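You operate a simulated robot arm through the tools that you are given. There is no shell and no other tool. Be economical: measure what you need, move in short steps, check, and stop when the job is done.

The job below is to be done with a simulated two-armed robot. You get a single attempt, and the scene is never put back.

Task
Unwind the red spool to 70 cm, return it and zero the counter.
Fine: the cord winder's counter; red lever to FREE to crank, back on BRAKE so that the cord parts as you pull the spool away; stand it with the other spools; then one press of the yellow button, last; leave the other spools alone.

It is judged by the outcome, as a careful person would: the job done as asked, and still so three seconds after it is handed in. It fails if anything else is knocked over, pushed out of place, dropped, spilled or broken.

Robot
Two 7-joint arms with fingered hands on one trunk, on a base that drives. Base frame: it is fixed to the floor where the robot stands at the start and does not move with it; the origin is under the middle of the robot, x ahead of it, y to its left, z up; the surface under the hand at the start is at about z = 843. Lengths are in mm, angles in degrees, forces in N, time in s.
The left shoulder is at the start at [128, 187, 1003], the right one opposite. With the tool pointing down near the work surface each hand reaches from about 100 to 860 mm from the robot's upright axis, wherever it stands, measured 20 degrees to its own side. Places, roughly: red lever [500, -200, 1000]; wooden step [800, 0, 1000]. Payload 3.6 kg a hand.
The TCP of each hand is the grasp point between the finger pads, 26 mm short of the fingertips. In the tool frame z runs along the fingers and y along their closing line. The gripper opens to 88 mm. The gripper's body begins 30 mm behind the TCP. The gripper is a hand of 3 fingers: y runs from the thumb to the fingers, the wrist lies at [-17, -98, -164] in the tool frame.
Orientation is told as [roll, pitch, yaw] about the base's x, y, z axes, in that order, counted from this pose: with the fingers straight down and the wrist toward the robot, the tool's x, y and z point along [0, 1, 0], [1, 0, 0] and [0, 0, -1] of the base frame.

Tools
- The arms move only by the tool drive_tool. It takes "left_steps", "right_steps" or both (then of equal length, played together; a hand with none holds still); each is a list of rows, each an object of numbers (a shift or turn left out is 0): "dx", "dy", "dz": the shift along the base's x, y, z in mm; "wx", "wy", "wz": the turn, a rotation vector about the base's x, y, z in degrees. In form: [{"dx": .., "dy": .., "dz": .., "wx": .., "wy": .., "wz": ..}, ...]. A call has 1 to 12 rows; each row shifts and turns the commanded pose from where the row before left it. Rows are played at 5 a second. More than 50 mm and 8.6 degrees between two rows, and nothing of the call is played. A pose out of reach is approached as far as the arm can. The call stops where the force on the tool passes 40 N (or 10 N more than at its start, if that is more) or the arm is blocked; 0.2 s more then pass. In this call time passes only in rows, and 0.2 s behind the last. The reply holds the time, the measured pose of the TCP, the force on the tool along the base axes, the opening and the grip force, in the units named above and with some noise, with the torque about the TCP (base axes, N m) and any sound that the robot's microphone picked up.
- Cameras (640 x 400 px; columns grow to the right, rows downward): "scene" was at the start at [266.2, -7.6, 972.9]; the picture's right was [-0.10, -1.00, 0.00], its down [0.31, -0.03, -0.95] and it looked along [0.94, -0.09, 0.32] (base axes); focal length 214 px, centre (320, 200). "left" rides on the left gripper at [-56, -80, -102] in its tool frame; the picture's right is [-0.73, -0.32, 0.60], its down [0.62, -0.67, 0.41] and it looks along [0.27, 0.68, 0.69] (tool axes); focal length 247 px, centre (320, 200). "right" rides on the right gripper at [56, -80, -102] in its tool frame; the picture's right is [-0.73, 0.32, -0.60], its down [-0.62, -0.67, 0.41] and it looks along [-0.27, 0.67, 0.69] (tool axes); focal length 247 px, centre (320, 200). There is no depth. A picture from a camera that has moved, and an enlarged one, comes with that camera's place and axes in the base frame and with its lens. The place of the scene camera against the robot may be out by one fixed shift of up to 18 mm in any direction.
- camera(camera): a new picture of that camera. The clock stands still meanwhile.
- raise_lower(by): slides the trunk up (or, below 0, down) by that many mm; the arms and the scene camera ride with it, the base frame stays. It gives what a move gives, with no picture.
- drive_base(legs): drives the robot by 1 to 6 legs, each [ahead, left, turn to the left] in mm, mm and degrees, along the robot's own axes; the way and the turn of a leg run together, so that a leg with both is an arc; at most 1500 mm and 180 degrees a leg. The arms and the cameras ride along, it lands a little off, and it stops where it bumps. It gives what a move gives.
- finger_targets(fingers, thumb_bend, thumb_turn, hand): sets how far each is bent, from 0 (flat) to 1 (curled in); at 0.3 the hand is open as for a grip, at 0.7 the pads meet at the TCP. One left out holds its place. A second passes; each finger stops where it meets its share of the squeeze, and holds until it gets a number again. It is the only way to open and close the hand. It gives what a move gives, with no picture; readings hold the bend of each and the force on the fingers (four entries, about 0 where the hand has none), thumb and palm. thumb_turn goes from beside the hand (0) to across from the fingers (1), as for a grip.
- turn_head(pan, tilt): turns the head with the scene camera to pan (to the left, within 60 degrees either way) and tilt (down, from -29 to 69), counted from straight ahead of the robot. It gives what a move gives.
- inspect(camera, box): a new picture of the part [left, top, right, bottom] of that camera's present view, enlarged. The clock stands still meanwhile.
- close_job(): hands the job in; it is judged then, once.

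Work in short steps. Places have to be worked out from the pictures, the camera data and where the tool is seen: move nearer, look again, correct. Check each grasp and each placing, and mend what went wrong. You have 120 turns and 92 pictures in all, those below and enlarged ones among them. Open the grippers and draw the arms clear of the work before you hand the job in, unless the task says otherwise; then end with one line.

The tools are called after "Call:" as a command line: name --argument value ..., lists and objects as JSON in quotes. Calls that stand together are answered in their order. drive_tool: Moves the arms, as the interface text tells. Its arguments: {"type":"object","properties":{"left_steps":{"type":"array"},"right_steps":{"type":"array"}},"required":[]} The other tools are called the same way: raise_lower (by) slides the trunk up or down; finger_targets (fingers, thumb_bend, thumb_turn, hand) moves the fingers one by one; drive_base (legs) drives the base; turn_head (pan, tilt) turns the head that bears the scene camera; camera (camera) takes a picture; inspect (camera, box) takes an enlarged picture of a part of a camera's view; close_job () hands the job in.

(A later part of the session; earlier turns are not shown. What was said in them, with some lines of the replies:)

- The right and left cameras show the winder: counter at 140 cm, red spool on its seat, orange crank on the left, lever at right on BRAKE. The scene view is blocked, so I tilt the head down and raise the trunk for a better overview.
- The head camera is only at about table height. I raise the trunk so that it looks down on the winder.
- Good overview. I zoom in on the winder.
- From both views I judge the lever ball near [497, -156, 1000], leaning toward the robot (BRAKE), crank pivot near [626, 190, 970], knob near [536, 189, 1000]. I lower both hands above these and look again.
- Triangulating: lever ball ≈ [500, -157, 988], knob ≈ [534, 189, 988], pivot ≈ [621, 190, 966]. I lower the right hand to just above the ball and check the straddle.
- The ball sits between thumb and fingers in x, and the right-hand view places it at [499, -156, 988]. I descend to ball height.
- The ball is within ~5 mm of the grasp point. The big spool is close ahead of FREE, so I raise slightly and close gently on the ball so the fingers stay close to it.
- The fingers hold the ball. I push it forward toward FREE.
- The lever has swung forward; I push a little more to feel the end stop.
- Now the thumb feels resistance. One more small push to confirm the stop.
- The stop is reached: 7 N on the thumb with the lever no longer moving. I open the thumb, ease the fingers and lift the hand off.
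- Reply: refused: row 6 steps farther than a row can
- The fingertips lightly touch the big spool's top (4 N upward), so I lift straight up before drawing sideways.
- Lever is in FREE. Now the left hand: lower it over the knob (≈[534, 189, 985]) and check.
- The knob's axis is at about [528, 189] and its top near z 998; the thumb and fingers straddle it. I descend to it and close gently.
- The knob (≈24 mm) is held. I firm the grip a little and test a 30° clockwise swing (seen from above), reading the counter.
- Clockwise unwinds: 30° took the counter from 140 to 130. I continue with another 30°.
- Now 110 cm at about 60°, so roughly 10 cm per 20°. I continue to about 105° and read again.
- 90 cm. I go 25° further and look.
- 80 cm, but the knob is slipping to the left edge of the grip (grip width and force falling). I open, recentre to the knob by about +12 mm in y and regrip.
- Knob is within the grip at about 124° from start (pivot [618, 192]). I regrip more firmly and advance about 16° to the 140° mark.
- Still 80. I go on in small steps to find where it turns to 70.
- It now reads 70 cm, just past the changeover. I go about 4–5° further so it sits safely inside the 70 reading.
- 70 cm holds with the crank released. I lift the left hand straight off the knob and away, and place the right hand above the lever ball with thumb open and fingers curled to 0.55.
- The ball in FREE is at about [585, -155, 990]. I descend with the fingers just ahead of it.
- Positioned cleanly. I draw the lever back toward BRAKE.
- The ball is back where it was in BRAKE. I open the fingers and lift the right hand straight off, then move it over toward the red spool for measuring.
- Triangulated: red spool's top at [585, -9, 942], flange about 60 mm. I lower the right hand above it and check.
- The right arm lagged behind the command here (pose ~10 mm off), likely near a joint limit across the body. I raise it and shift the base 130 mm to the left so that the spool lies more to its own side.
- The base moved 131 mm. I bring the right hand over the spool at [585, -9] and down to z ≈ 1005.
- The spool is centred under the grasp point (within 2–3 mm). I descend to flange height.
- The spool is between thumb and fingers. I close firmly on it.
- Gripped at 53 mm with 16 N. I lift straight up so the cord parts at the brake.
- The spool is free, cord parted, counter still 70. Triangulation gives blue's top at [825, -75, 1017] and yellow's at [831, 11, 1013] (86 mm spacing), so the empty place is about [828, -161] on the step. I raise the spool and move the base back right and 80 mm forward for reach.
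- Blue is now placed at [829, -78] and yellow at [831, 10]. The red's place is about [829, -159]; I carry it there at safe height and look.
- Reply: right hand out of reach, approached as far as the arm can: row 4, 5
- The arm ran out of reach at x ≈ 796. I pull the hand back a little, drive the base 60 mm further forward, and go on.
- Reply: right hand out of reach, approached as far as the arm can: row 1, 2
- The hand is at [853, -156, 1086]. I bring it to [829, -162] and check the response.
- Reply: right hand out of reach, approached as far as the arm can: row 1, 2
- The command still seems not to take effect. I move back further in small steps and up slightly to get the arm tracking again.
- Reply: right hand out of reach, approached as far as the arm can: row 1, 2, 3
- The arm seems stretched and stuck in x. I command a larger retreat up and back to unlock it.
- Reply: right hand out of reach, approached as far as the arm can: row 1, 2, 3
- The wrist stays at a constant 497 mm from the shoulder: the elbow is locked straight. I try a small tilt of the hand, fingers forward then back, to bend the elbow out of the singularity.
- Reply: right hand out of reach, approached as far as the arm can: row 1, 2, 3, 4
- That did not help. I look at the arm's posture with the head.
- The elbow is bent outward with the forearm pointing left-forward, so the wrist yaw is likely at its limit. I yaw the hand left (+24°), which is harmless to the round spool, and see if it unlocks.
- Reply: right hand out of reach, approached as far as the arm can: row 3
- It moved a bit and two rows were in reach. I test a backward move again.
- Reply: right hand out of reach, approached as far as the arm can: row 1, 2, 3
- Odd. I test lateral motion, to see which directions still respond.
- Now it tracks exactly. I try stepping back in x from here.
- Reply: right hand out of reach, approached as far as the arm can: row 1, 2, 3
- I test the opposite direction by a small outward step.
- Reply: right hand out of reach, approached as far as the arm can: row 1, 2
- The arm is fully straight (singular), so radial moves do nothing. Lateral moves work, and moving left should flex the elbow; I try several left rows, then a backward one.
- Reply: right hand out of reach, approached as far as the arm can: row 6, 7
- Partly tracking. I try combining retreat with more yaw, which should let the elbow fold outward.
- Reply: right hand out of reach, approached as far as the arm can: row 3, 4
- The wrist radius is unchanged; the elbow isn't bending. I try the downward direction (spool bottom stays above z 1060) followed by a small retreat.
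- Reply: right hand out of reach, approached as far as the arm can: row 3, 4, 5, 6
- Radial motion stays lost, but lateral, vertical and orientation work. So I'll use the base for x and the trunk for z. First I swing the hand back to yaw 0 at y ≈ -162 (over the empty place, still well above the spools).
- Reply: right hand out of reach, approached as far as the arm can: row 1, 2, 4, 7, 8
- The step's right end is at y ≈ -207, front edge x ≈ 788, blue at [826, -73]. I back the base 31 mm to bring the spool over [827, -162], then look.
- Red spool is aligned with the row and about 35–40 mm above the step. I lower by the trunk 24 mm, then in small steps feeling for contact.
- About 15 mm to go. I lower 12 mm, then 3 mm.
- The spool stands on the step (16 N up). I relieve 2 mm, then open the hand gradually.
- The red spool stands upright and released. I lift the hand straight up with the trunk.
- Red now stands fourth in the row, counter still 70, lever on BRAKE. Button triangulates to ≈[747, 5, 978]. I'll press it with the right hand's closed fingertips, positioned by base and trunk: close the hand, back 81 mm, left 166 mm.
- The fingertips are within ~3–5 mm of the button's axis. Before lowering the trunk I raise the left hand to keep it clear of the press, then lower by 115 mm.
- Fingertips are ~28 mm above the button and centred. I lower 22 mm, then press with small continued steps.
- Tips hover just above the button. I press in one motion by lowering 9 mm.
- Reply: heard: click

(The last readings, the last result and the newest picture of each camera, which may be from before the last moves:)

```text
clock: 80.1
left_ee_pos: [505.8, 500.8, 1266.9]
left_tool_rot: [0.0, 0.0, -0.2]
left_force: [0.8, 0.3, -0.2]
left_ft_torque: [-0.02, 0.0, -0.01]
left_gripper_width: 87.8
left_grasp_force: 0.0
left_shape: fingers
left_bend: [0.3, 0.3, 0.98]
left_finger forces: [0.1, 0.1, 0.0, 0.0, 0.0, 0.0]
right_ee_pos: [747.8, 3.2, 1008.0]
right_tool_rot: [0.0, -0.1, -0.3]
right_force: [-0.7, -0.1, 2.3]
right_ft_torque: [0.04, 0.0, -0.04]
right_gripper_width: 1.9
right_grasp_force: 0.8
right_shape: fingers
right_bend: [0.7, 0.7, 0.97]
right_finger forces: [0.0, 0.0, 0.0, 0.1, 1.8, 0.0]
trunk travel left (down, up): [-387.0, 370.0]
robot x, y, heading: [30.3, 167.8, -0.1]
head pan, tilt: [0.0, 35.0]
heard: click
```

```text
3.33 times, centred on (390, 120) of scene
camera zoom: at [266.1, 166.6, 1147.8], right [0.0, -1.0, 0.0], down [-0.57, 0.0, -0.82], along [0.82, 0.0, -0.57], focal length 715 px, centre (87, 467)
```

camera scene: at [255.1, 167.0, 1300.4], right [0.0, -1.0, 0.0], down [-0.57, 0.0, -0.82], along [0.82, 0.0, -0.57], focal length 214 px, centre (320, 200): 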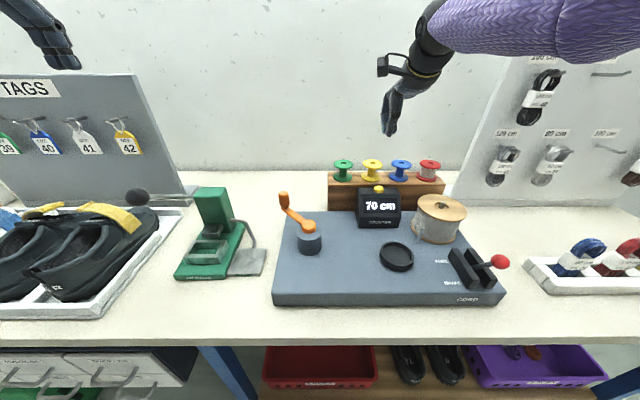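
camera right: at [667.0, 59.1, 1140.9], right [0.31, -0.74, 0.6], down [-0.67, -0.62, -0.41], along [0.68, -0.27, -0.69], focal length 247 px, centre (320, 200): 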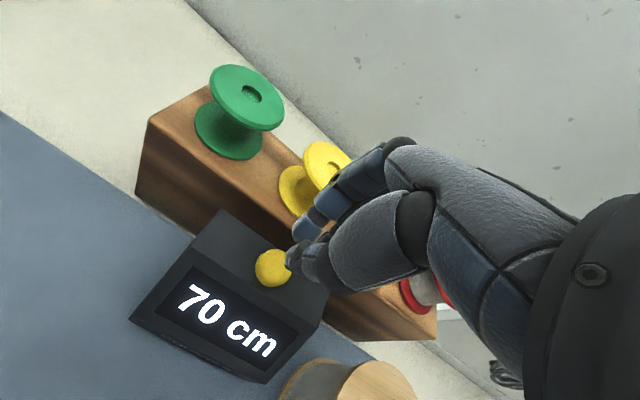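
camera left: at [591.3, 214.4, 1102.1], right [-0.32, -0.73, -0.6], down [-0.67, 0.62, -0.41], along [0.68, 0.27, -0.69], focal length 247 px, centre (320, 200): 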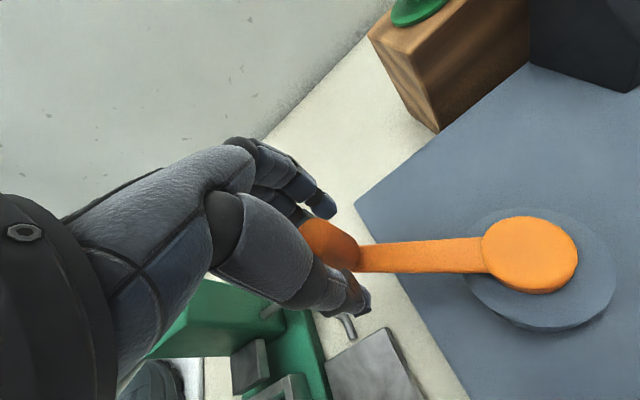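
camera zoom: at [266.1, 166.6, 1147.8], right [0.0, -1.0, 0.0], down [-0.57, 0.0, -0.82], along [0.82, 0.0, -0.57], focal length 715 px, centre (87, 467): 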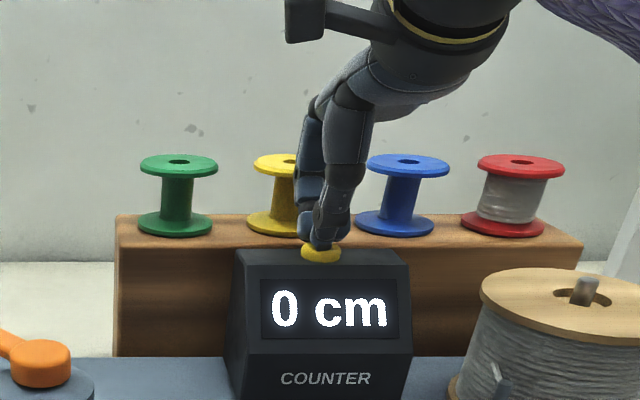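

A click was heard and the counter shows 0 cm. I lift off, open the hand well clear, and back the base away.

Call:
raise_lower --by 160

Call:
drive_base --legs '[[-150, 0, 0]]'

Call:
finger_targets --hand "right" --fingers 0.3 --thumb_bend 0.3

Call:
camera --camera "scene"

Call:
inspect --camera "scene" --box '[280, 120, 520, 270]'

```text
clock: 82.0
left_ee_pos: [506.4, 502.0, 1426.3]
left_tool_rot: [-0.1, 0.2, -0.2]
left_force: [-0.1, 0.3, 0.3]
left_ft_torque: [0.01, 0.01, 0.01]
left_gripper_width: 88.1
left_grasp_force: 0.2
left_shape: fingers
left_bend: [0.3, 0.3, 0.98]
left_finger forces: [0.1, 0.1, 0.0, 0.0, 0.0, 0.0]
right_ee_pos: [745.4, 3.3, 1167.9]
right_tool_rot: [0.0, -0.1, -0.3]
right_force: [-0.7, -0.4, -0.8]
right_ft_torque: [0.01, -0.01, -0.01]
right_gripper_width: 2.3
right_grasp_force: 0.0
right_shape: fingers
right_bend: [0.7, 0.7, 0.97]
right_finger forces: [0.0, 0.1, 0.0, 0.1, 0.1, 0.0]
trunk travel left (down, up): [-547.0, 210.0]
robot x, y, heading: [29.6, 170.1, -0.3]
head pan, tilt: [0.0, 35.0]
```

```text
clock: 83.3
left_ee_pos: [358.5, 500.7, 1426.4]
left_tool_rot: [0.0, 0.0, -0.3]
left_force: [-0.8, 0.1, -0.5]
left_ft_torque: [0.02, -0.02, -0.03]
left_gripper_width: 88.0
left_grasp_force: 0.0
left_shape: fingers
left_bend: [0.3, 0.3, 0.98]
left_finger forces: [0.1, 0.0, 0.1, 0.0, 0.1, 0.0]
right_ee_pos: [598.3, 3.4, 1168.6]
right_tool_rot: [0.0, -0.2, -0.4]
right_force: [-0.6, 0.2, -0.5]
right_ft_torque: [0.0, 0.02, -0.01]
right_gripper_width: 1.7
right_grasp_force: 0.0
right_shape: fingers
right_bend: [0.7, 0.7, 0.97]
right_finger forces: [0.0, 0.1, 0.0, 0.0, 0.0, 0.1]
trunk travel left (down, up): [-547.0, 210.0]
robot x, y, heading: [-118.2, 170.3, -0.3]
head pan, tilt: [0.0, 35.0]
```

```text
clock: 84.3
left_ee_pos: [359.4, 500.8, 1426.2]
left_tool_rot: [0.0, -0.1, -0.3]
left_force: [-0.6, -0.7, 0.0]
left_ft_torque: [-0.02, 0.06, -0.03]
left_gripper_width: 88.1
left_grasp_force: 0.1
left_shape: fingers
left_bend: [0.3, 0.3, 0.98]
left_finger forces: [0.0, 0.0, 0.0, 0.0, 0.0, 0.0]
right_ee_pos: [598.8, 3.3, 1167.6]
right_tool_rot: [0.0, -0.1, -0.3]
right_force: [0.0, -0.5, -0.5]
right_ft_torque: [-0.03, -0.04, -0.04]
right_gripper_width: 88.3
right_grasp_force: 0.1
right_shape: fingers
right_bend: [0.3, 0.3, 0.97]
right_finger forces: [0.0, 0.0, 0.1, 0.0, 0.0, 0.1]
trunk travel left (down, up): [-547.0, 210.0]
robot x, y, heading: [-118.0, 169.4, -0.1]
head pan, tilt: [0.0, 35.0]
```

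```text
18 pictures are left
camera scene: at [107.1, 167.1, 1314.8], right [-0.01, -1.0, 0.0], down [-0.57, 0.0, -0.82], along [0.82, 0.0, -0.57], focal length 214 px, centre (320, 200)
```

scene: 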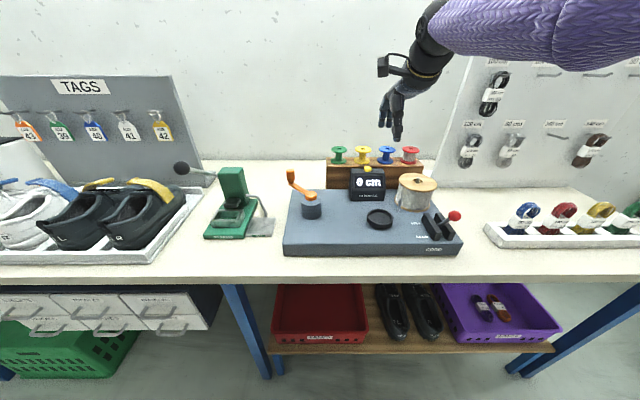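

```text
2.67 times, centred on (400, 195) of scene
camera zoom: at [107.1, 167.1, 1314.8], right [-0.01, -1.0, 0.0], down [-0.57, 0.0, -0.82], along [0.82, 0.0, -0.57], focal length 572 px, centre (107, 213)
```

zoom: 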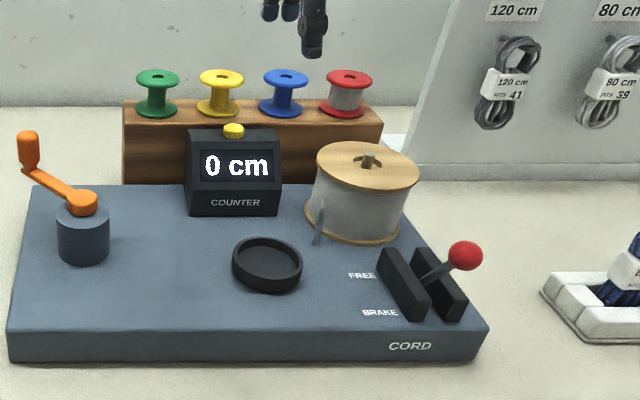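

Everything is as asked: counter 0 cm, lever on BRAKE, the red spool in line with the others, hands open and clear. I hand the job in.

Call:
close_job

```text
The job is handed in.
```

The red spool was unwound to 70 cm and cut free with the lever on BRAKE. It now stands beside the blue one on the step, the yellow button was pressed once as the last step, and the counter reads 0 cm.
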